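You operate a simulated robot arm through the tools that you are given. There is no shell and no other tool. Be economical: measure what you need, move in short steps, check, and stop when the job is done.

The job below is to be done with a simulated robot arm. You get a single attempt, and the scene is never put back.

Task
Let the test pressure off and put the blue sensor away in the trolley drawer.
Fine: open the green vent, wait for VENTED, then unclamp; stand it in the drawer and shut the drawer. Set down upright: what you pick out. Where these are worked on the way, their far stop is far enough and under half their travel is too little: trolley drawer.
Where things are to end (x, y in the base frame): blue sensor within 60 mm of [930, 140].
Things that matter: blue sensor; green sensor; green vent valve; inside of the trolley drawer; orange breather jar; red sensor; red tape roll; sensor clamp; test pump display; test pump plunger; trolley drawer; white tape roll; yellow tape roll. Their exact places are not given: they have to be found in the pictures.

Only the result counts: the job must be done as asked and must still hold three seconds after the hand-in. Knocking over, shifting, dropping, spilling or breaking anything else fails it.

Robot
A 7-joint arm with a two-finger parallel gripper on a trunk, on a base that drives. Base frame: it is fixed to the floor where the robot stands at the start and does not move with it; the origin is under the middle of the robot, x ahead of it, y to its left, z up. Units: mm, degrees, N and s.
With the tool pointing down near the work surface it reaches from about 100 to 940 mm from the robot's upright axis, wherever it stands. Its first joint turns from -166.0 to 166.0 degrees. Places, roughly: green sensor [1250, 250, 1000]; green vent valve [1000, 100, 900]; inside of the trolley drawer [1100, 100, 700]; red tape roll [1250, 0, 750]; sensor clamp [900, 300, 900]; test pump display [1000, 300, 900]; test pump plunger [1000, 200, 1000]; trolley drawer [1100, 0, 700]. Payload 3.43 kg.
The TCP is the grasp point between the finger pads, 30 mm short of the fingertips. In the tool frame z runs along the fingers and y along their closing line. Largest opening 94 mm; finger width 28, thickness 10; the body of the gripper, 50 by 96 mm, starts 55 mm behind the TCP.
Orientation is that of the tool frame in the base frame, as [roll, pitch, yaw] about the fixed x, y, z axes, in that order (R = Rz(yaw) Ry(pitch) Rx(roll)). With the fingers straight down and closing along the base's y, the tool's x points along the base's -x, its y along +y and its z along -z.

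Tools
- The arm moves only by the tool move_arm. Its argument "commands" is text: rows parted by semicolons, each of 7 numbers parted by spaces: the shift along the tool's x, y, z in mm, then the turn, a rotation vector about the tool's x, y, z in degrees, then the finger opening in mm, from 0 to 94. In form: x y z rx ry rz hand; .... A call has 1 to 10 rows; each row shifts and turns the commanded pose from where the row before left it, along the tool's axes as they then stand. Rows are played at 5 a second. More than 50 mm and 8.6 degrees between two rows, or a gripper value outside its range, and nothing of the call is played. A pose out of reach is approached as far as the arm can. The call stops where the force on the tool passes 40 N (or 10 N more than at its start, if that is more) or the arm is blocked; 0.2 s more then pass. Each finger travels about 45 mm/s and halts on what it meets, pressing with about 40 N; the grip force reading is that of the motor and also rises with nothing between the fingers. The clock runs only during rows and for 0.2 s after the last one: add rows that do not move to give the fingers time. The reply holds the time, the measured pose of the TCP, the force on the tool along the base axes, the opening and the grip force, in the units named above and with some noise, with the torque about the TCP (base axes, N m) and any sound that the robot's microphone picked up, and new pictures: "pictures" is both (left out), scene, wrist or none.
- Cameras (640 x 400 px; columns grow to the right, rows downward): "scene" is now at [532.1, 171, 1414.2]; the picture's right is [-0.26, -0.97, 0.00], its down [-0.65, 0.17, -0.74] and it looks along [0.72, -0.19, -0.67] (base axes); focal length 255 px, centre (320, 200). "wrist" rides on the gripper at [76, 14, -103] in the tool frame; the picture's right is [-0.18, 0.98, 0.00], its down [-0.75, -0.14, -0.64] and it looks along [-0.63, -0.12, 0.77] (tool axes); focal length 243 px, centre (320, 200).
- lift_body(by): slides the trunk up (or, below 0, down) by that many mm; the arm and the scene camera ride with it, the base frame stays. It gives what a move gives, with no picture.
- roll_base(legs): drives the robot by 1 to 6 legs, each [ahead, left, turn to the left] in mm, mm and degrees, along the robot's own axes; the way and the turn of a leg run together, so that a leg with both is an arc; at most 1500 mm and 180 degrees a leg. The arm and the cameras ride along, it lands a little off, and it stops where it bumps. It gives what a move gives, and a new picture of the scene camera.
- aim_head(pan, tilt): turns the head with the scene camera to pan (to the left, within 103 degrees either way) and tilt (down, from -29 to 69), counted from straight ahead of the robot. It gives what a move gives, and a new picture of the scene camera.
- probe_pixels(camera, pixels): for up to 12 pixels [column, row] of the newest picture of that camera ("zoom" is the newest enlarged one), the place [x, y, z] in the base frame of the surface seen there, good to about 3 mm, but the place of the scene camera against the robot may be out by one fixed shift of up to 18 mm in any direction. No time passes.
- enlarge(camera, box): a new picture of the part [left, top, right, bottom] of that camera's present view, enlarged. No time passes.
- close_job(): hands the job in; it is judged then, once.

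Work in short steps. Measure before you move; look again where a grasp or a placing could have gone wrong, and mend it. You have 80 turns and 260 pictures in all, those below and enlarged ones among them. Open the gripper and draw the arm clear of the work before you hand the job in, unless the task says otherwise; then end with one line.

The tools are called as name(argument=value, ...) on one line, values as JSON. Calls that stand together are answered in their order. move_arm: Moves the arm, as the interface text tells. Its arguments: {"type":"object","properties":{"commands":{"type":"string"},"pictures":{"type":"string","enum":["both","scene","wrist","none"]}},"required":["commands"]} The other tools are called the same way: lift_body (by) slides the trunk up or down; roll_base (legs) drives the base; aim_head (pan, tilt) turns the head that bears the scene camera; probe_pixels (camera, pixels) gives the place of the surface under pixels of a picture; enlarge (camera, box) takes an enlarged picture of a part of a camera's view; close_job () hands the job in.

At the start:

```text
t: 0.0
tcp_pos: [654.5, 37.3, 1251.8]
orientation: [180.0, 0.0, -180.0]
force: [0.6, 0.0, 0.2]
wrist_torque: [0.02, 0.03, -0.03]
grip_width: 94.2
grasp_force: 0.0
trunk travel left (down, up): [-475.0, 135.0]
robot x, y, heading: [-2.4, 4.3, -0.3]
head pan, tilt: [-15.2, 42.0]
```

scene: 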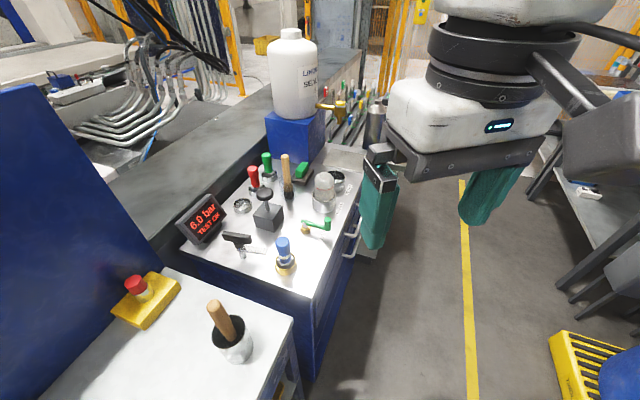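
wrist: 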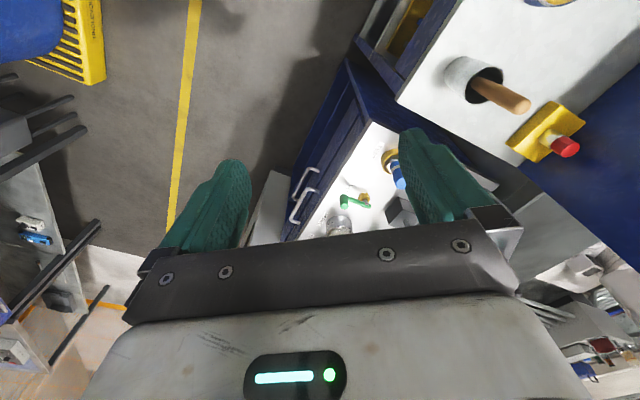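

The scene shows the trolley with display at (207,215), blue sensor at (283,255), green vent at (320,225), clamp at (240,240). I enlarge and probe.

enlarge(camera="scene", box=[170, 130, 390, 290])

probe_pixels(camera="scene", pixels=[[283, 243], [286, 265], [326, 224], [306, 230], [236, 238], [242, 255], [205, 215], [264, 195], [268, 215], [352, 226], [352, 245], [310, 260]])

```text
2.50 times, centred on (280, 210) of scene
```

zoom: 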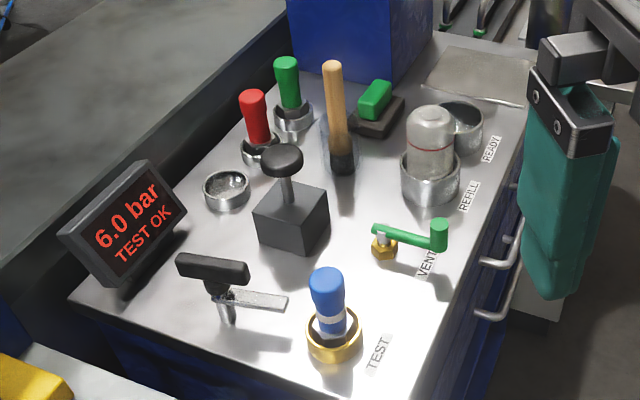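

```text
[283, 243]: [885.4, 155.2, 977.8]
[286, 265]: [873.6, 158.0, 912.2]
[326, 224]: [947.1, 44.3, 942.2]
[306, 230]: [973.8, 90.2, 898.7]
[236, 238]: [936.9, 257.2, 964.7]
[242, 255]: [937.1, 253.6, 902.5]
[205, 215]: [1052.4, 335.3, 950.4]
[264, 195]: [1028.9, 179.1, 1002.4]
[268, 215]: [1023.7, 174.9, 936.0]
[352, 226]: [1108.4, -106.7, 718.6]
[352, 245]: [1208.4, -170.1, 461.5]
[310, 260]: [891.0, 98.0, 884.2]
```

I need the geometry of the trolley; I turn the head a bit to see the drawer side.

aim_head(pan=-5, tilt=55)

enlarge(camera="wrist", box=[260, 60, 460, 260])

probe_pixels(camera="wrist", pixels=[[300, 173], [315, 189], [293, 222], [295, 203], [317, 172], [348, 62], [365, 120], [300, 238], [347, 90], [330, 150]])

```text
t: 0.8
tcp_pos: [653.8, 36.7, 1251.6]
orientation: [-180.0, 0.0, 180.0]
force: [-0.2, 0.5, -0.4]
wrist_torque: [0.04, 0.01, 0.05]
grip_width: 94.1
grasp_force: 0.1
trunk travel left (down, up): [-475.0, 135.0]
robot x, y, heading: [-1.5, 3.6, 0.1]
head pan, tilt: [-5.0, 55.0]
```

scene: 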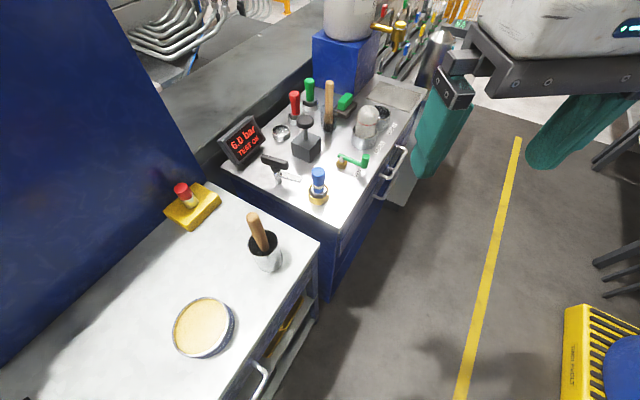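

```text
2.00 times, centred on (360, 160) of wrist
```

zoom: 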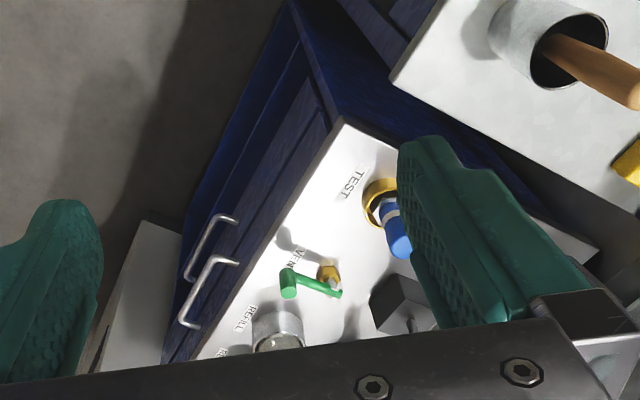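

```text
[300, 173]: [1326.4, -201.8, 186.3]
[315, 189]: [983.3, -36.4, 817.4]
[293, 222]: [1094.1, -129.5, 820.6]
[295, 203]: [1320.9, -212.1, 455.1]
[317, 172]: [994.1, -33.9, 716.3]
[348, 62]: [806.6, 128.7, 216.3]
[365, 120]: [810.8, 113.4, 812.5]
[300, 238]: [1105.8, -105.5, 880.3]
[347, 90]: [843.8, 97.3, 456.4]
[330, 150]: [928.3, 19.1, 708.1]
```

I probe the floor obstacles and the bench, and the drawer front.

probe_pixels(camera="scene", pixels=[[568, 310], [590, 380], [480, 300], [595, 262], [600, 240], [610, 180], [322, 245], [310, 300], [265, 375], [422, 105], [342, 230], [400, 190]])

enlarge(camera="scene", box=[300, 80, 460, 300])

```text
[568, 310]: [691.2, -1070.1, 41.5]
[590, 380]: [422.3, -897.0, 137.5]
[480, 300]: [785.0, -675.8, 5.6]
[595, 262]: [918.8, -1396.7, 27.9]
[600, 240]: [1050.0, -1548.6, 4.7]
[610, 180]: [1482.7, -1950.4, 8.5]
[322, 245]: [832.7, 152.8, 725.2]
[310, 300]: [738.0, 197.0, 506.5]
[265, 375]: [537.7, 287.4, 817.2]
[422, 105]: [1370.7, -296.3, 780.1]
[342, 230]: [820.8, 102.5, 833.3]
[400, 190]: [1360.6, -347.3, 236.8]
```

```text
1.82 times, centred on (380, 190) of scene
```

zoom: 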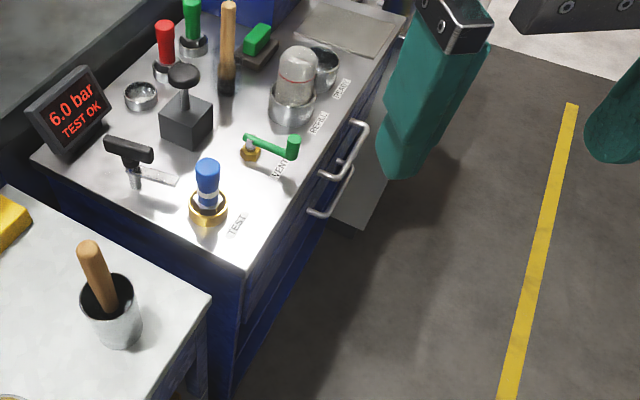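

I'll drive to face the drawer front: right, ahead, then turn left about 45°.

roll_base(legs=[[0, -450, 0], [400, 0, 0], [0, 0, 48]])

aim_head(pan=5, tilt=45)

```text
t: 2.6
tcp_pos: [668.2, -214.0, 1251.2]
orientation: [-179.9, -0.1, 177.5]
force: [0.5, 0.1, 0.1]
wrist_torque: [0.0, -0.02, 0.02]
grip_width: 94.0
grasp_force: 0.0
trunk travel left (down, up): [-475.0, 135.0]
robot x, y, heading: [11.1, -221.0, -2.8]
head pan, tilt: [-5.0, 55.0]
stopped in leg 1: the robot was blocked; the commanded pose is now the measured one
```

scene: 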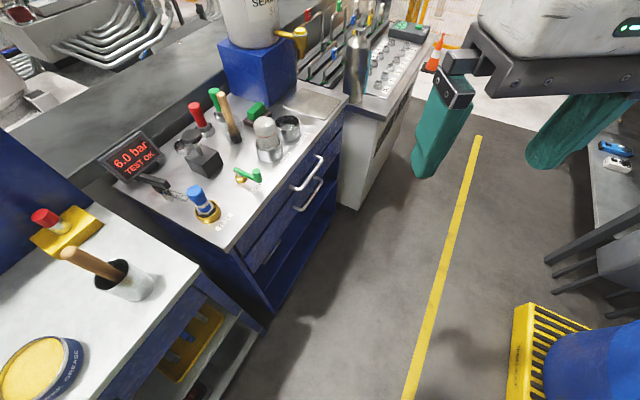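

```text
t: 3.3
tcp_pos: [666.5, -213.3, 1252.3]
orientation: [180.0, 0.0, 177.3]
force: [-0.4, -0.5, 1.3]
wrist_torque: [-0.03, 0.0, -0.03]
grip_width: 94.1
grasp_force: 0.1
trunk travel left (down, up): [-475.0, 135.0]
robot x, y, heading: [9.3, -220.1, -2.8]
head pan, tilt: [5.0, 45.0]
```

scene: 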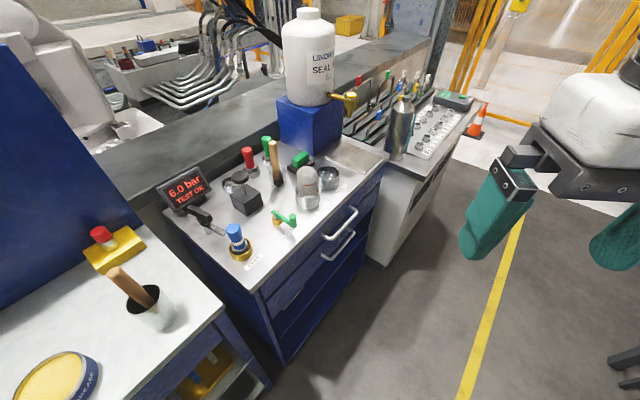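

Blocked on the right after 225 mm. I drive ahead and turn left to face the drawer front.

roll_base(legs=[[300, 0, 0], [0, 0, 40]])

aim_head(pan=5, tilt=45)

```text
t: 7.2
tcp_pos: [807.1, 193.2, 1252.3]
orientation: [-179.9, 0.0, -142.7]
force: [0.4, 0.2, 0.5]
wrist_torque: [-0.02, 0.04, 0.01]
grip_width: 94.2
grasp_force: 0.0
trunk travel left (down, up): [-475.0, 135.0]
robot x, y, heading: [313.0, -236.0, 37.7]
head pan, tilt: [5.0, 45.0]
```

scene: 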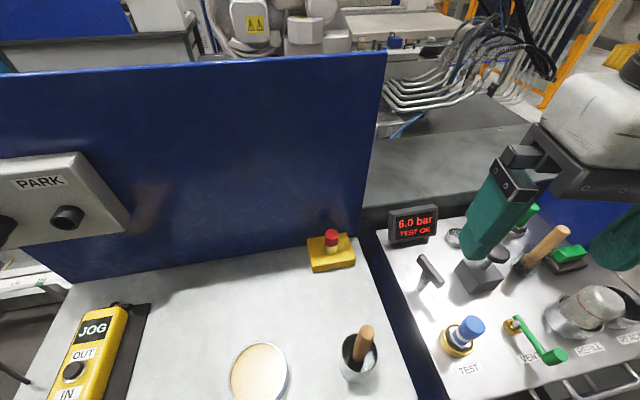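

```text
t: 7.8
tcp_pos: [807.4, 192.4, 1251.8]
orientation: [-179.9, -0.1, -142.6]
force: [0.6, 0.2, 0.4]
wrist_torque: [0.03, -0.01, 0.02]
grip_width: 94.0
grasp_force: 0.0
trunk travel left (down, up): [-475.0, 135.0]
robot x, y, heading: [310.8, -231.2, 37.6]
head pan, tilt: [5.0, 45.0]
```

scene: 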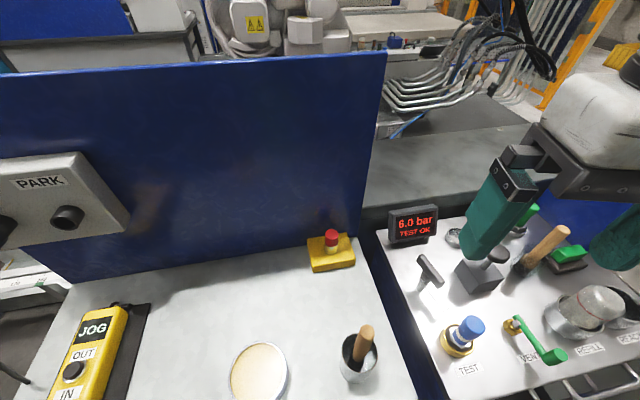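

Good reach from here. I aim the head right at the trolley.

aim_head(pan=-20, tilt=52)

enlarge(camera="scene", box=[240, 160, 560, 400])

```text
t: 8.7
tcp_pos: [807.3, 193.2, 1251.8]
orientation: [180.0, 0.0, -142.7]
force: [-1.0, 0.2, -0.3]
wrist_torque: [-0.03, 0.02, -0.02]
grip_width: 93.9
grasp_force: 0.1
trunk travel left (down, up): [-475.0, 135.0]
robot x, y, heading: [311.0, -233.1, 37.3]
head pan, tilt: [-20.0, 52.0]
```

scene: 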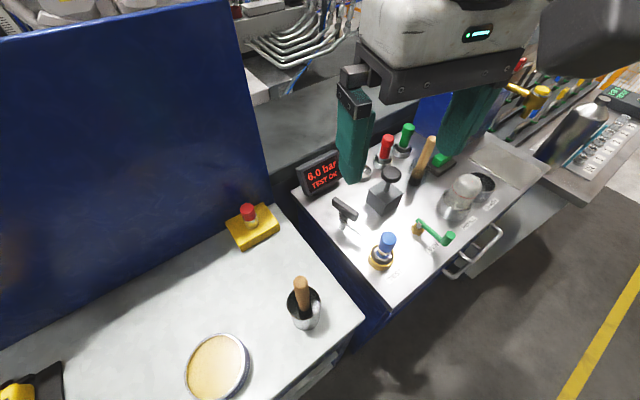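

```text
1.67 times, centred on (400, 280) of scene
```

zoom: 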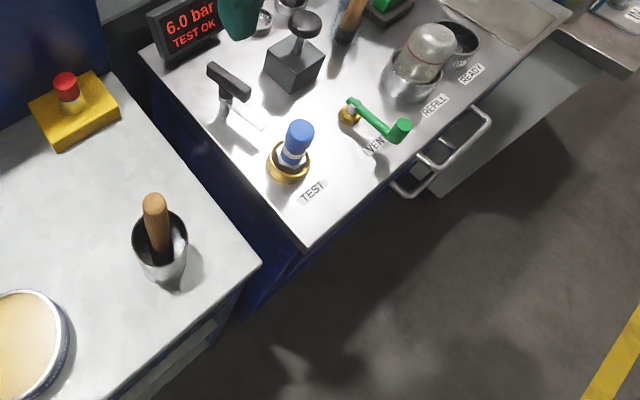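

I'll draw the hand back so that the wrist camera sees the panel.

move_arm(commands="41 -26 0 0 0 0 94;41 -26 0 0 0 0 94;41 -26 0 0 0 0 94;41 -26 0 0 0 0 94;41 -26 0 0 0 0 94;41 -26 0 0 0 0 94;0 0 0 0 0 0 94", pictures="both")

```text
t: 10.2
tcp_pos: [752.1, -14.5, 1296.7]
orientation: [173.7, -7.5, -148.8]
force: [9.3, 7.4, -15.9]
wrist_torque: [-0.58, 0.12, -0.31]
grip_width: 94.0
grasp_force: 0.1
out of reach, approached as far as the arm can: row 2, 3, 4, 5, 6
trunk travel left (down, up): [-475.0, 135.0]
robot x, y, heading: [309.5, -234.2, 37.4]
head pan, tilt: [-20.0, 52.0]
stopped in row 7: the arm was blocked; the commanded pose is now the measured one
```

scene: 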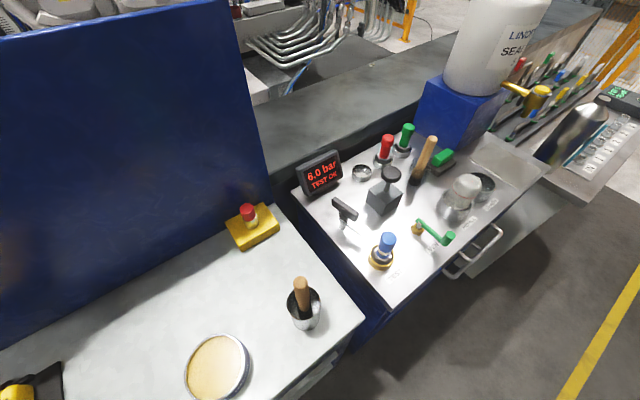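
wrist: 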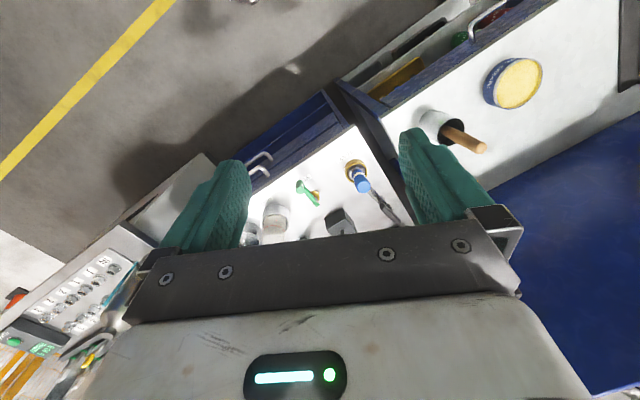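

The arm is folded to its limit; I lower the trunk and re-level the tool.

lift_body(by=-130)

probe_pixels(camera="wrist", pixels=[[362, 185], [355, 168], [303, 187], [316, 196], [375, 192], [260, 155], [256, 172], [300, 155]])

```text
t: 11.8
tcp_pos: [751.9, -14.2, 1166.5]
orientation: [173.6, -7.5, -148.7]
force: [4.8, 7.6, -7.2]
wrist_torque: [-0.89, 0.14, -0.5]
grip_width: 93.8
grasp_force: 0.1
trunk travel left (down, up): [-344.0, 266.0]
robot x, y, heading: [309.7, -235.4, 37.5]
head pan, tilt: [-20.0, 52.0]
stopped: the force on the tool passed its limit at 40 N (the readings are from after the stop); the commanded pose is now the measured one
```

```text
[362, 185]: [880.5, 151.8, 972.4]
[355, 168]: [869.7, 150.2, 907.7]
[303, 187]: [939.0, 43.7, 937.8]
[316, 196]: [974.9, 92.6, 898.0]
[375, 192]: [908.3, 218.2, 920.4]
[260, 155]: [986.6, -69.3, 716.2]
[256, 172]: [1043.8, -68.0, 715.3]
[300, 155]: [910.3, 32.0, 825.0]
```

I push the hand forward slightly and level it.

move_arm(commands="-30 0 0 3 -3.7 0 94;-30 0 0 3.3 -3.8 0 94;0 0 0 0 0 0 94", pictures="wrist")

```text
t: 12.6
tcp_pos: [802.0, 16.5, 1160.8]
orientation: [-179.9, 0.1, -149.3]
force: [0.7, 0.2, -0.3]
wrist_torque: [-0.02, 0.02, -0.03]
grip_width: 93.7
grasp_force: 0.1
trunk travel left (down, up): [-344.0, 266.0]
robot x, y, heading: [310.1, -233.3, 37.2]
head pan, tilt: [-20.0, 52.0]
```

wrist: 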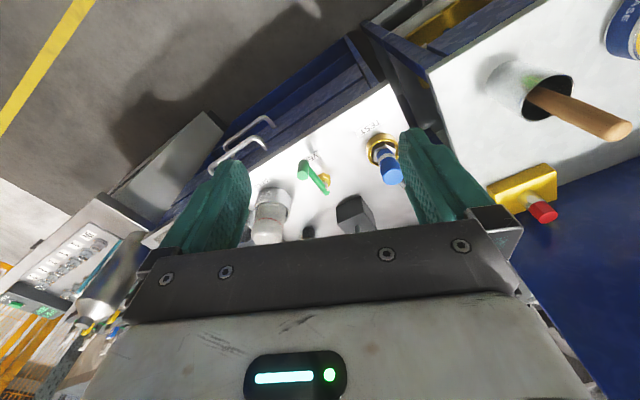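

I enlarge the wrist view of the panel and drawers.

enlarge(camera="wrist", box=[180, 20, 440, 250])

probe_pixels(camera="wrist", pixels=[[304, 171], [325, 188], [312, 176], [388, 168], [382, 150], [268, 125], [241, 142], [264, 147], [226, 162], [344, 110], [386, 84], [350, 40]])

```text
1.74 times, centred on (310, 135) of wrist
```

zoom: 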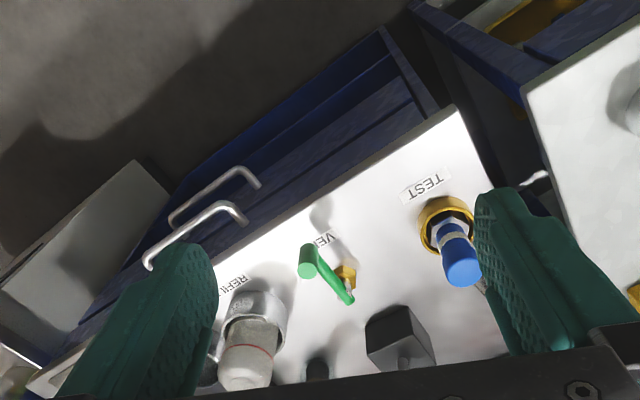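

```text
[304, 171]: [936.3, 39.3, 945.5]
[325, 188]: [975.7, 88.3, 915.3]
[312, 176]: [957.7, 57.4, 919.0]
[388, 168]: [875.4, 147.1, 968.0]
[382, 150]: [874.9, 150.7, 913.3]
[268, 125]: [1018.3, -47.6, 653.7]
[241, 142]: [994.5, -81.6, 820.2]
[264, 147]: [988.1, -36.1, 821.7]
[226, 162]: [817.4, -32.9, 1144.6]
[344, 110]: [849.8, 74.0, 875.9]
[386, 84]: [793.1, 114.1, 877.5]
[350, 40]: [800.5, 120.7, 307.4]
```

I look closer at the vent, clamp and jar surroundings.

enlarge(camera="wrist", box=[280, 140, 360, 200])

aim_head(pan=-20, tilt=45)

enlarge(camera="scene", box=[290, 110, 530, 270])

```text
6.67 times, centred on (320, 170) of wrist
```

zoom: 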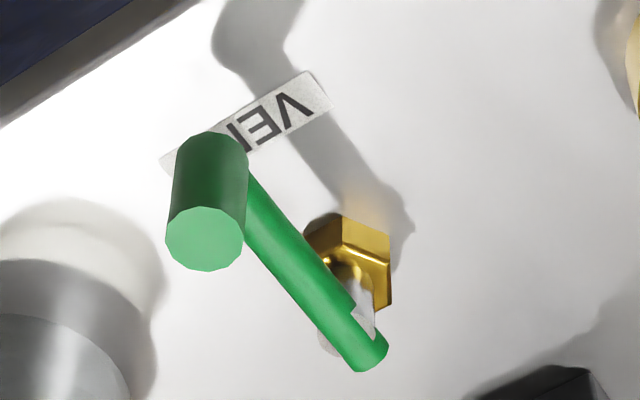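

```text
t: 13.3
tcp_pos: [803.1, 16.7, 1160.6]
orientation: [-179.9, -0.1, -149.3]
force: [-0.4, 0.5, 0.3]
wrist_torque: [0.02, 0.0, -0.01]
grip_width: 94.2
grasp_force: 0.0
trunk travel left (down, up): [-344.0, 266.0]
robot x, y, heading: [305.8, -234.3, 37.2]
head pan, tilt: [-20.0, 45.0]
```

scene: 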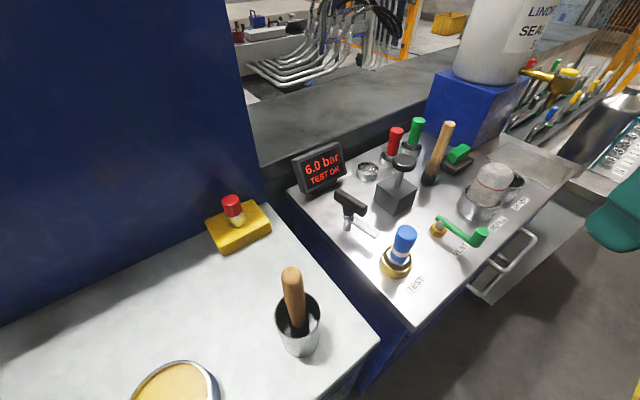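

```text
2.50 times, centred on (410, 190) of scene
```

zoom: 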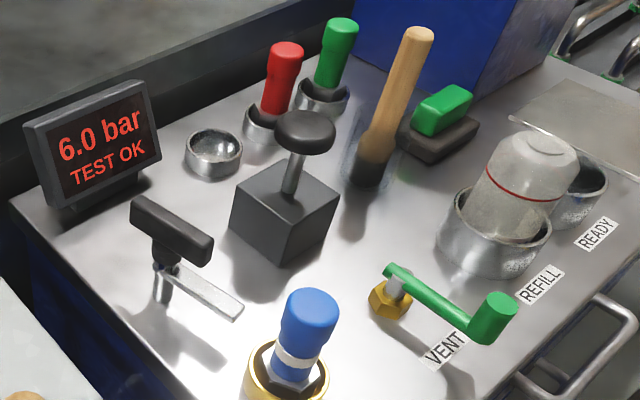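

I probe the vent knob's top and pivot, and the clamp parts in the new scene picture.

probe_pixels(camera="wrist", pixels=[[302.7, 175.7], [300, 178], [306, 174], [325, 189], [327, 193], [303.5, 162], [317, 182]])

probe_pixels(camera="zoom", pixels=[[150, 215], [200, 245], [170, 250], [165, 290], [200, 285], [235, 308], [310, 315], [296, 355], [500, 305], [510, 150], [265, 370], [212, 135]])

```text
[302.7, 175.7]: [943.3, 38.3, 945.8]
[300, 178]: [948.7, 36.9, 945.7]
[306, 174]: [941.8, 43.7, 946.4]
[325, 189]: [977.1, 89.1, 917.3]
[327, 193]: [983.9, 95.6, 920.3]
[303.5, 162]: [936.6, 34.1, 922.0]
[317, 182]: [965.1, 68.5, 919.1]
```

```text
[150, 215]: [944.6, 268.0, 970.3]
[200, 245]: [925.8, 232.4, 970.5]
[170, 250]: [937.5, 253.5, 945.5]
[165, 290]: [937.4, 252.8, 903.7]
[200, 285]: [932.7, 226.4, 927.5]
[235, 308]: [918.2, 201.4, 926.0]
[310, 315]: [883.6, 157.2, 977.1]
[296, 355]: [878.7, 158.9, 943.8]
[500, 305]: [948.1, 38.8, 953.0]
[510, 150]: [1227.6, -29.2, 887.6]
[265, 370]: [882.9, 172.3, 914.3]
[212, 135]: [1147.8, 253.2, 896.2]
```

Probing the jar's position and height before going down to the vent knob; simultaneously moving above the knob at safe height with yaw −123°.

probe_pixels(camera="zoom", pixels=[[535, 140], [500, 200], [490, 250], [440, 215], [303, 125], [420, 30]])

move_arm(commands="-40 -16 0 0 0 -6.6 60;-40 -6 0 0 0 -6.6 60;-30 8 0 0 0 -6.6 50;-10 0 40 0 0 -6.5 50;0 0 0 0 0 0 50;0 0 0 0 0 0 50", pictures="both")

```text
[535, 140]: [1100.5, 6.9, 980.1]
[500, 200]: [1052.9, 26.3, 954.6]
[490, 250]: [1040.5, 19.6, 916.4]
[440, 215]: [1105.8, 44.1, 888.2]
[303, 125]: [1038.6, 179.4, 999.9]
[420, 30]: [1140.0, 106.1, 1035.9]
```

```text
t: 14.7
tcp_pos: [905.4, 77.0, 1120.6]
orientation: [-179.9, -0.2, -122.9]
force: [0.5, 0.0, 0.3]
wrist_torque: [0.01, 0.04, -0.01]
grip_width: 50.2
grasp_force: 0.1
trunk travel left (down, up): [-344.0, 266.0]
robot x, y, heading: [311.9, -233.8, 37.3]
head pan, tilt: [-20.0, 45.0]
```

scene: 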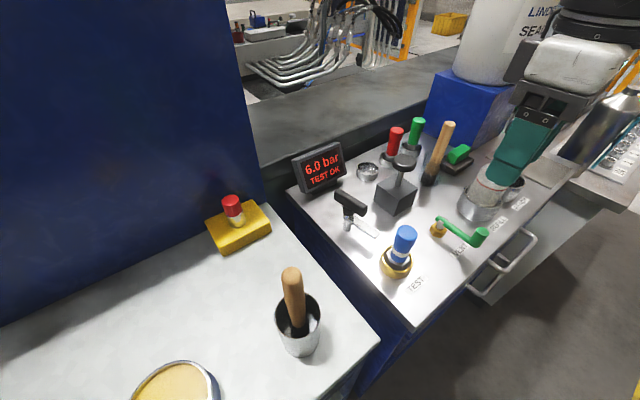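
wrist: 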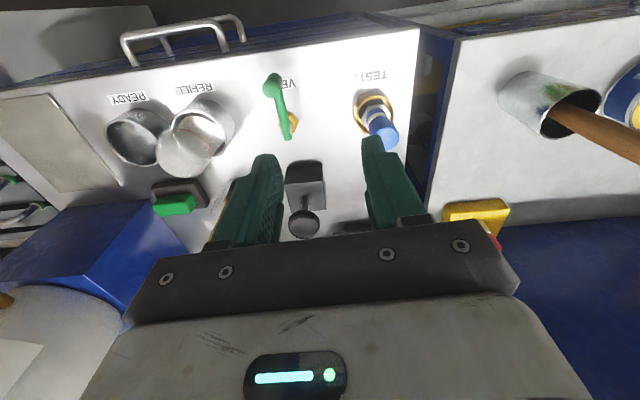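

I move over the knob and part of the way down.

move_arm(commands="5 -26 0 0 0 0 50;5.4 -26.8 0 0 0 0 50;0 0 40 0 0 0 50;0 0 40 0 0 0 50;0 0 30 0 0 0 50", pictures="both")

```text
t: 15.9
tcp_pos: [943.3, 37.4, 1010.5]
orientation: [-180.0, 0.0, -122.9]
force: [0.0, -0.1, -0.3]
wrist_torque: [0.0, 0.02, 0.01]
grip_width: 50.1
grasp_force: 0.0
trunk travel left (down, up): [-344.0, 266.0]
robot x, y, heading: [310.5, -233.1, 37.3]
head pan, tilt: [-20.0, 45.0]
```

scene: 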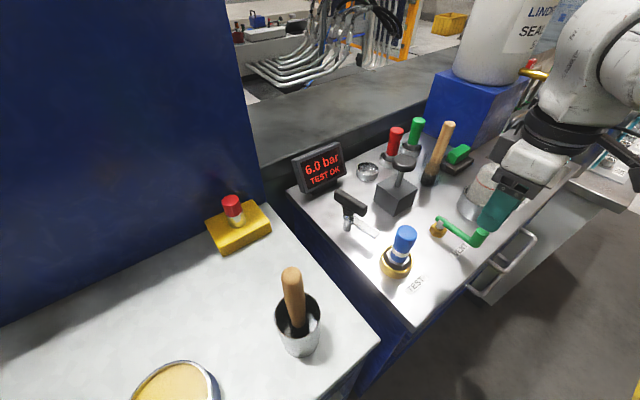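
wrist: 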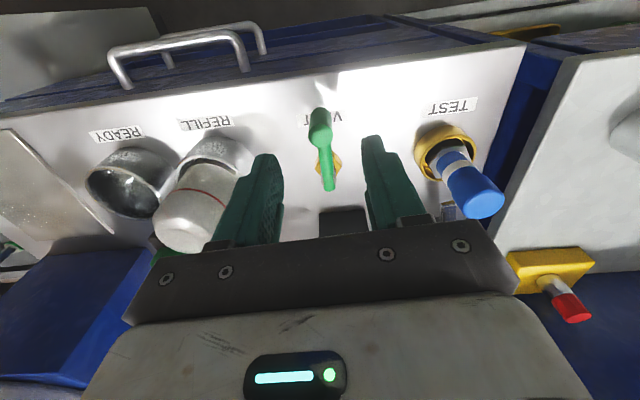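

Knob at (320,122) is centred between the fingers; I go down and start with a small push to one side, watching force.

move_arm(commands="0 0 35 0 0 0 44;0 0 33 0 0 0 44;0 0 0 0 0 0 34;0 0 0 0 0 0 34", pictures="both")

```text
t: 16.9
tcp_pos: [941.2, 39.1, 943.0]
orientation: [-179.9, -0.1, -122.9]
force: [0.1, -0.5, -0.2]
wrist_torque: [0.02, -0.01, 0.02]
grip_width: 34.2
grasp_force: 0.0
trunk travel left (down, up): [-344.0, 266.0]
robot x, y, heading: [312.3, -235.3, 37.6]
head pan, tilt: [-20.0, 45.0]
```

scene: 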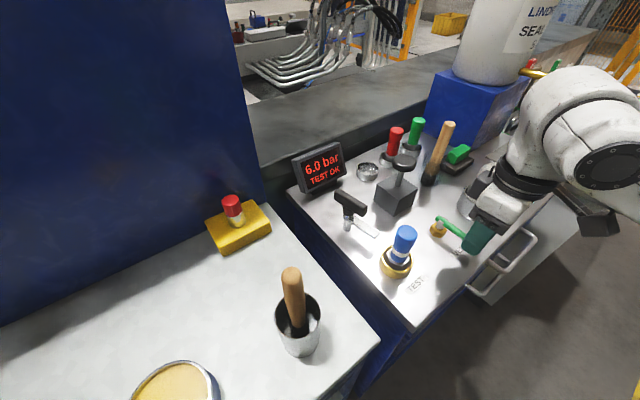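
wrist: 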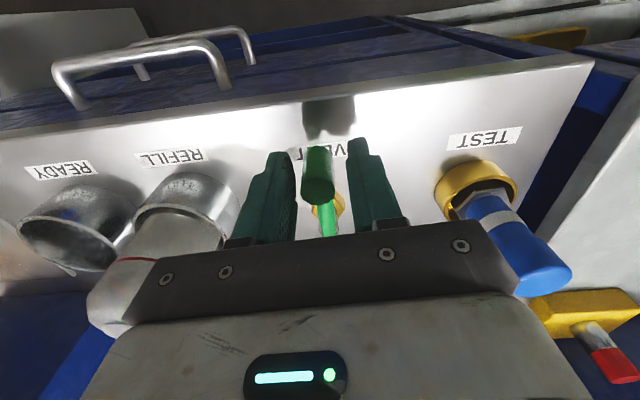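

Knob sits between the pads. I try turning toward the blue-sensor side (+y) about the pivot by 17°.

move_arm(commands="-0.7 8.9 0 0 0 8.5 34;-0.7 8.9 0 0 0 8.5 34;0 0 0 0 0 0 34", pictures="both")

```text
t: 17.7
tcp_pos: [928.3, 49.9, 943.0]
orientation: [-179.9, 0.0, -140.1]
force: [0.0, 0.8, -0.4]
wrist_torque: [-0.02, -0.01, 0.01]
grip_width: 34.6
grasp_force: 0.1
trunk travel left (down, up): [-344.0, 266.0]
robot x, y, heading: [309.2, -235.3, 37.2]
head pan, tilt: [-20.0, 45.0]
```

scene: 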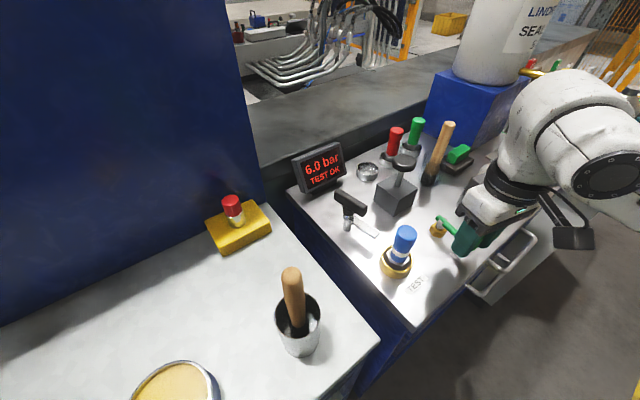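
wrist: 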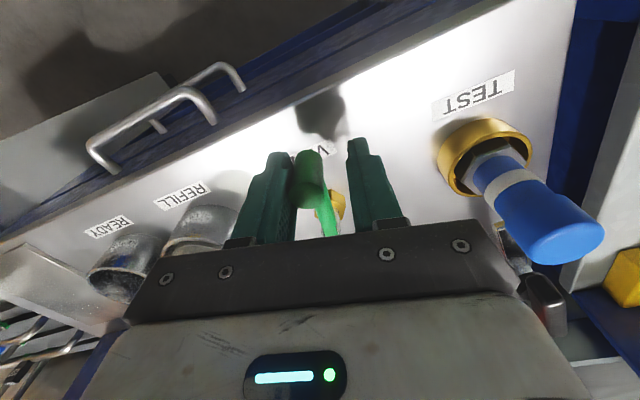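

It swung freely with no resistance; I continue the arc.

move_arm(commands="-0.7 8.9 0 0 0 8.5 34;-0.7 8.9 0 0 0 8.5 34;-0.7 8.9 0 0 0 8.5 34;-0.7 8.9 0 0 0 8.5 34;0 0 0 0 0 0 34", pictures="both")

```text
t: 18.9
tcp_pos: [915.8, 83.2, 942.0]
orientation: [-179.9, 0.0, -174.0]
force: [0.5, -0.9, 0.4]
wrist_torque: [0.0, -0.02, 0.02]
grip_width: 34.2
grasp_force: 0.0
trunk travel left (down, up): [-344.0, 266.0]
robot x, y, heading: [309.8, -232.9, 37.4]
head pan, tilt: [-20.0, 45.0]
```

scene: 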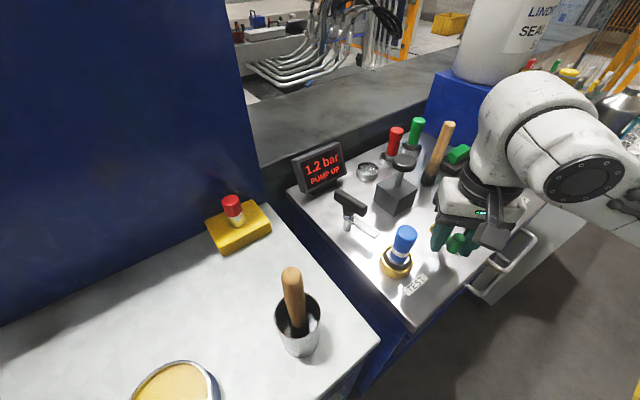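
wrist: 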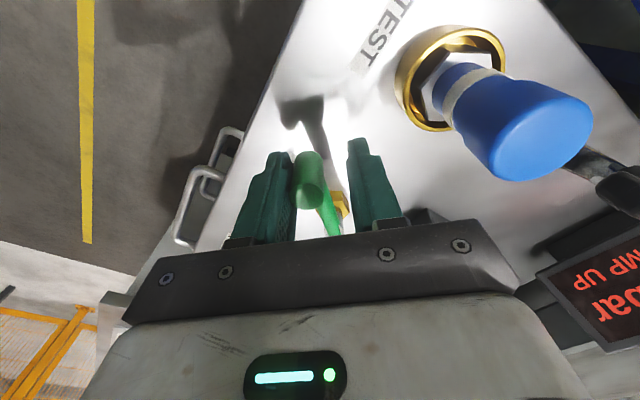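

The display reads 1.2 bar PUMP UP — pressure is dropping. I continue the arc to full open.

move_arm(commands="-0.7 8.9 0 0 0 8.5 34;-0.7 8.9 0 0 0 8.5 34;-0.7 8.9 0 0 0 8.5 34;-0.7 8.9 0 0 0 8.5 34;-0.7 8.9 0 0 0 8.5 34;0 0 0 0 0 0 34;0 0 0 0 0 0 34", pictures="both")

enlarge(camera="scene", box=[290, 110, 530, 270])

```text
t: 20.5
tcp_pos: [927.1, 125.6, 943.4]
orientation: [-179.9, 0.1, 143.5]
force: [0.0, 0.0, 0.2]
wrist_torque: [0.01, 0.0, 0.0]
grip_width: 34.0
grasp_force: 0.0
trunk travel left (down, up): [-344.0, 266.0]
robot x, y, heading: [309.2, -235.9, 37.7]
head pan, tilt: [-20.0, 45.0]
```

scene: 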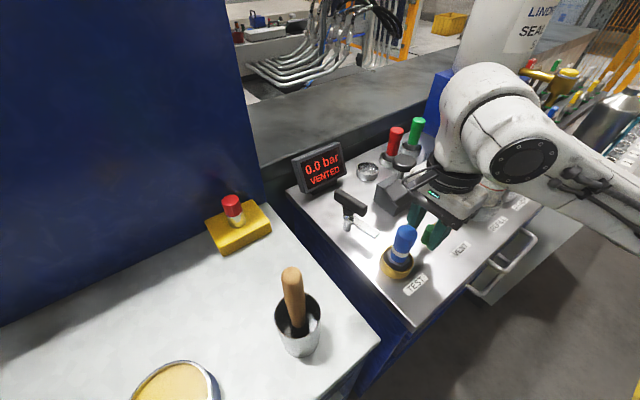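
wrist: 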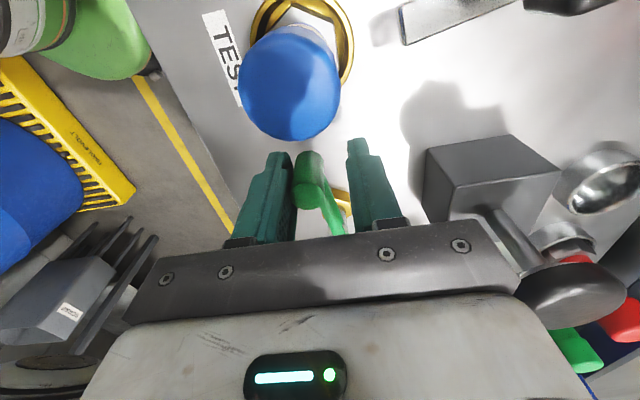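

```text
2.50 times, centred on (410, 190) of scene
```

zoom: 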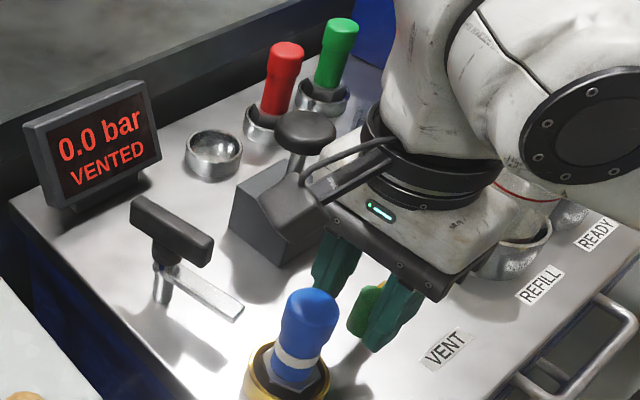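

VENTED shown. I lift clear and head toward the clamp.

move_arm(commands="0 0 -40 0 0 0 34;0 0 -40 0 0 0 50;0 0 -50 0 0 -8.5 60;0 0 0 0 0 -8.5 80;0 0 0 0 0 -8.5 80;0 0 0 0 0 -8.5 80;0 0 0 0 0 -8.5 80;0 0 0 0 0 -8.5 80;0 0 0 0 0 -8.5 80;0 0 0 0 0 -8.5 80", pictures="none")

```text
t: 22.7
tcp_pos: [926.7, 125.3, 1073.3]
orientation: [-179.8, -0.1, -148.4]
force: [-0.9, 0.2, -0.5]
wrist_torque: [-0.02, 0.02, 0.01]
grip_width: 80.1
grasp_force: 0.0
trunk travel left (down, up): [-344.0, 266.0]
robot x, y, heading: [313.8, -234.8, 37.5]
head pan, tilt: [-20.0, 45.0]
```

I rotate further to yaw −119 and draw back to view the clamp.

move_arm(commands="20 10 0 0 0 -8.5 80;20 10 0 0 0 -8.5 80;0 0 0 0 0 -8.5 80;0 0 0 0 0 -3.9 80;0 0 0 0 0 0 80", pictures="both")

enlarge(camera="scene", box=[290, 130, 450, 290])

```text
t: 23.9
tcp_pos: [884.9, 118.7, 1072.9]
orientation: [-180.0, -0.1, -118.9]
force: [-0.4, -0.3, 0.4]
wrist_torque: [0.02, 0.02, 0.0]
grip_width: 80.1
grasp_force: 0.0
trunk travel left (down, up): [-344.0, 266.0]
robot x, y, heading: [311.4, -236.4, 37.3]
head pan, tilt: [-20.0, 45.0]
```

scene: 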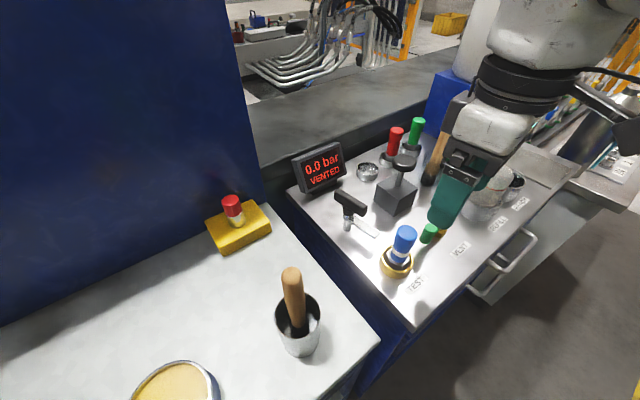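
wrist: 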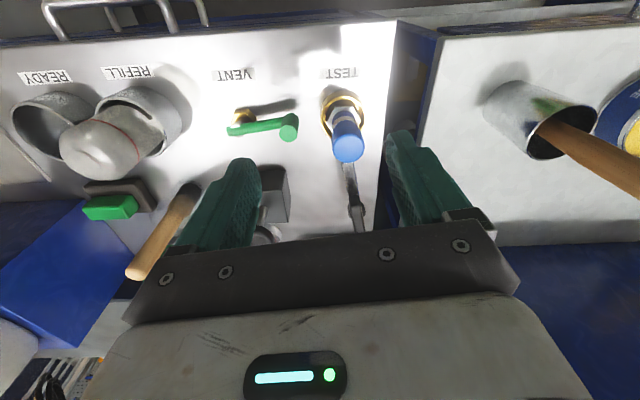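

```text
2.50 times, centred on (370, 210) of scene
```

zoom: 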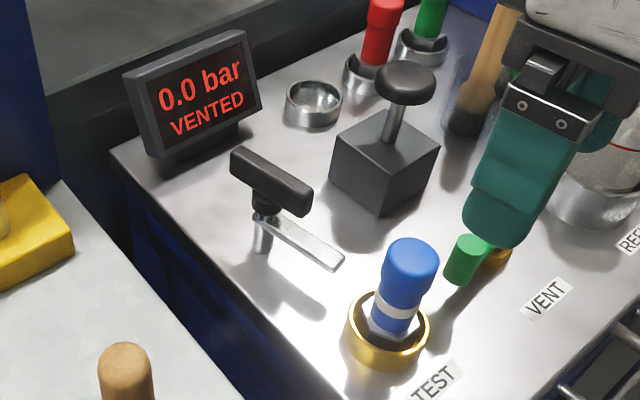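

I probe the clamp handle's ends, width, height and the sensor body.

probe_pixels(camera="zoom", pixels=[[240, 155], [304, 194], [272, 172], [280, 165], [262, 178], [272, 200], [263, 245], [333, 262], [290, 235], [465, 250], [411, 250], [372, 335]])

probe_pixels(camera="wrist", pixels=[[348, 150], [344, 130], [350, 175], [358, 215], [290, 133], [262, 127], [333, 110]])

```text
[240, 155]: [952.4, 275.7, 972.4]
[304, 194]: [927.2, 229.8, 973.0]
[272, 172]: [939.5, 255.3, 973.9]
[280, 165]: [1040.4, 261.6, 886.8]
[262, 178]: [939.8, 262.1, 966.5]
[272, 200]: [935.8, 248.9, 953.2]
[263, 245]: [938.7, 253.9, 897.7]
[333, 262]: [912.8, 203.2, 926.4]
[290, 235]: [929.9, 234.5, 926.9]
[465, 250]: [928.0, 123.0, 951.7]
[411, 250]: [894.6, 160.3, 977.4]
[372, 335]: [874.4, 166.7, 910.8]
```

```text
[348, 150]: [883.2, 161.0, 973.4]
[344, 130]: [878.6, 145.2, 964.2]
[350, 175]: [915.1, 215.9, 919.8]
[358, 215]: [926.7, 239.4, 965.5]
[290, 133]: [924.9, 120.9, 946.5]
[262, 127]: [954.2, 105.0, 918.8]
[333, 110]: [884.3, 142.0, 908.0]
```

I move over the clamp handle and descend so the pads straddle it.

move_arm(commands="-46 7.2 0 0 0 0 60;-46 7.2 0 0 0 0 60;-46 7.2 0 0 0 0 60;0 0 40 0 0 0 60;0 0 20 0 0 0 60", pictures="both")

```text
t: 25.1
tcp_pos: [930.6, 252.4, 1012.8]
orientation: [-179.8, -0.1, -118.9]
force: [0.4, 0.3, -0.9]
wrist_torque: [0.03, -0.03, -0.02]
grip_width: 60.0
grasp_force: 0.1
trunk travel left (down, up): [-344.0, 266.0]
robot x, y, heading: [306.5, -236.9, 37.4]
head pan, tilt: [-20.0, 45.0]
```

scene: 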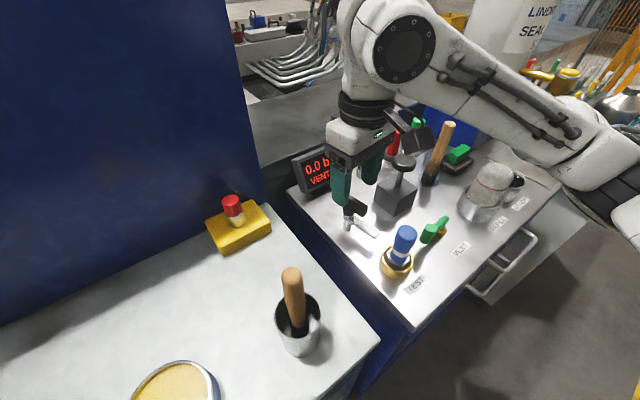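
wrist: 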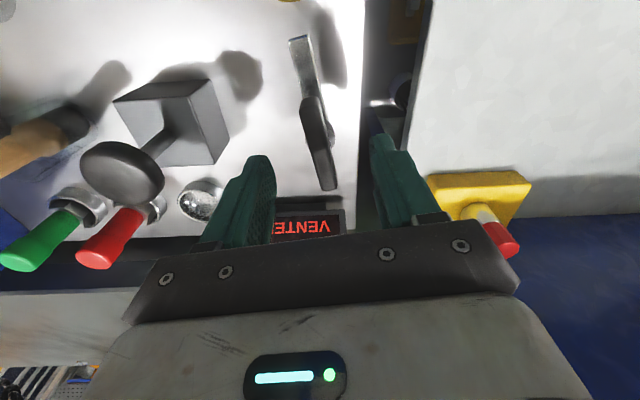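

Handle is between the pads; I descend, close to a loose cage.

move_arm(commands="0 0 22 0 0 0 50;0 0 20 0 0 0 44;0 0 0 0 0 0 28;0 0 0 0 0 0 28;0 0 0 0 0 8 28;0 0 0 0 0 8 28;0 0 0 0 0 0 28", pictures="both")

```text
t: 26.7
tcp_pos: [931.6, 249.6, 970.2]
orientation: [-179.9, 0.0, -135.0]
force: [-1.2, 0.6, -0.3]
wrist_torque: [0.02, 0.05, 0.03]
grip_width: 29.1
grasp_force: 1.2
trunk travel left (down, up): [-344.0, 266.0]
robot x, y, heading: [312.4, -231.8, 37.4]
head pan, tilt: [-20.0, 45.0]
```

scene: 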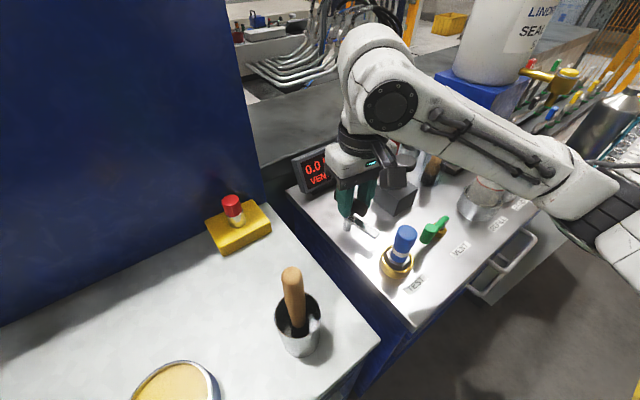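
wrist: 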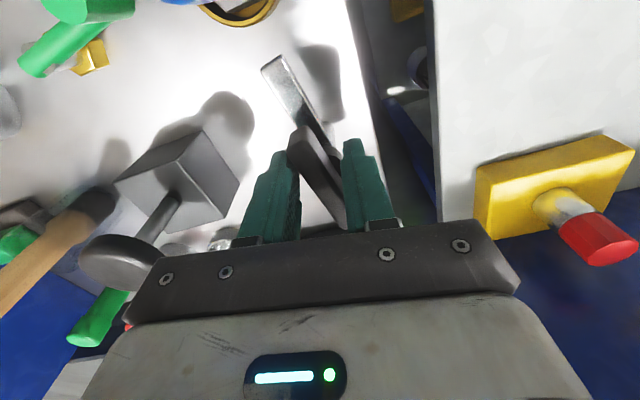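

Bar now contacts diagonal pad corners; I turn a little more and watch torque.

move_arm(commands="0 0 0 0 0 8 28;0 0 0 0 0 8 28;0 0 0 0 0 0 28", pictures="wrist")

```text
t: 27.5
tcp_pos: [931.9, 248.8, 970.7]
orientation: [-179.8, -0.1, -150.9]
force: [0.7, -0.8, 1.2]
wrist_torque: [-0.01, 0.0, 1.7]
grip_width: 35.0
grasp_force: 45.2
trunk travel left (down, up): [-344.0, 266.0]
robot x, y, heading: [311.1, -237.0, 37.3]
head pan, tilt: [-20.0, 45.0]
```

wrist: 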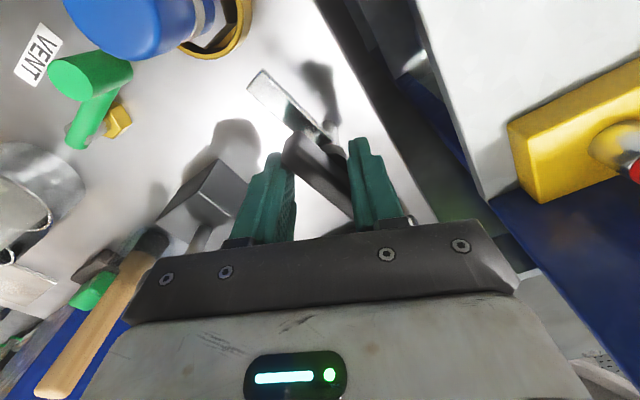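

Torque 1.7 N m with the bar unmoved: that is its stop. I turn the other way.

move_arm(commands="0 0 0 0 0 -8 30;0 0 0 0 0 -8 30;0 0 0 0 0 -8 28;0 0 0 0 0 -8 28;0 0 0 0 0 -8 28;0 0 0 0 0 -8 28;0 0 0 0 0 0 28", pictures="wrist")

```text
t: 29.1
tcp_pos: [931.4, 250.4, 971.9]
orientation: [180.0, -0.1, -102.9]
force: [0.3, 0.8, 0.2]
wrist_torque: [-0.01, -0.01, -0.02]
grip_width: 28.1
grasp_force: 0.4
trunk travel left (down, up): [-344.0, 266.0]
robot x, y, heading: [309.9, -234.9, 37.6]
head pan, tilt: [-20.0, 45.0]
```

wrist: 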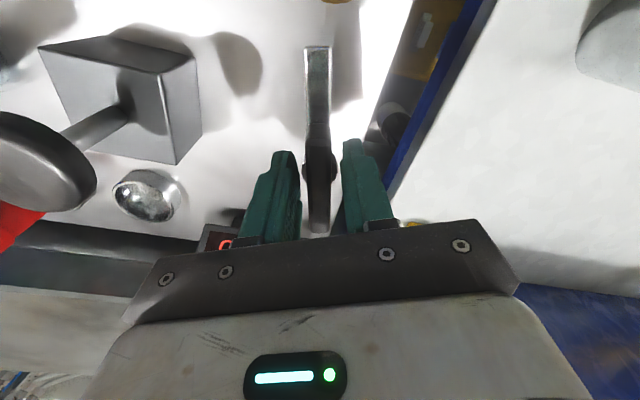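

The handle follows now. I continue counterclockwise.

move_arm(commands="0 0 0 0 0 -8 28;0 0 0 0 0 -8 28;0 0 0 0 0 -8 28;0 0 0 0 0 -8 28;0 0 0 0 0 0 28", pictures="both")

```text
t: 30.3
tcp_pos: [932.9, 249.5, 970.1]
orientation: [-180.0, -0.1, -71.0]
force: [13.4, 2.3, 3.5]
wrist_torque: [0.1, -0.43, -0.11]
grip_width: 35.5
grasp_force: 6.7
trunk travel left (down, up): [-344.0, 266.0]
robot x, y, heading: [311.9, -235.0, 37.6]
head pan, tilt: [-20.0, 45.0]
```

scene: 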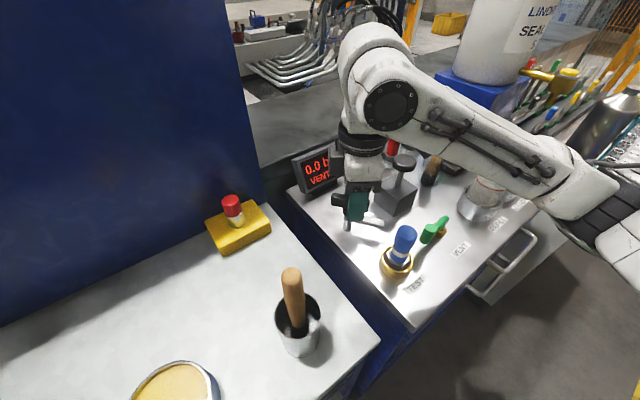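
wrist: 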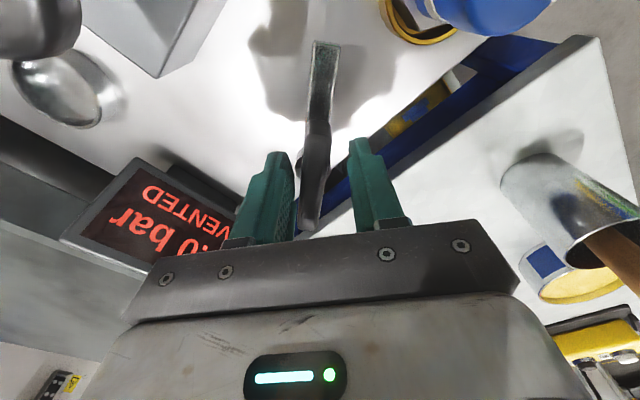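

The bar has followed but there is 13 N side force; I widen a bit, recentre and look closer.

move_arm(commands="0 0 0 0 0 0 36;0 0 0 0 0 0 36", pictures="wrist")

enlarge(camera="scene", box=[290, 130, 450, 290])

```text
t: 30.9
tcp_pos: [931.0, 250.3, 969.1]
orientation: [179.8, -0.2, -70.9]
force: [3.9, 4.3, -2.3]
wrist_torque: [0.08, -0.15, 0.02]
grip_width: 38.2
grasp_force: 1.5
trunk travel left (down, up): [-344.0, 266.0]
robot x, y, heading: [312.2, -233.9, 37.3]
head pan, tilt: [-20.0, 45.0]
```

wrist: 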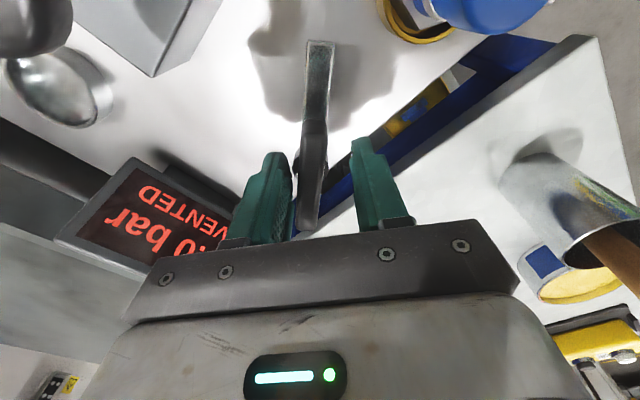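

```text
2.50 times, centred on (370, 210) of scene
```

zoom: 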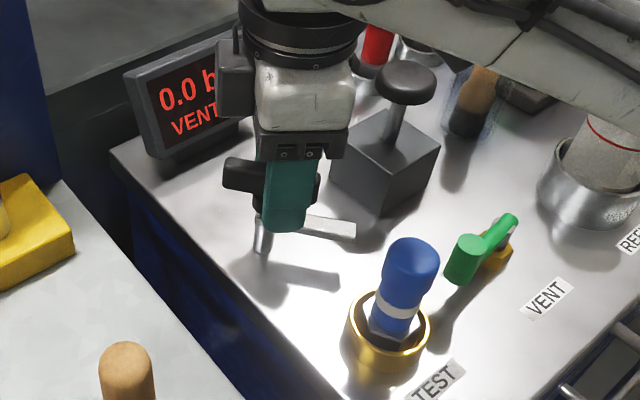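

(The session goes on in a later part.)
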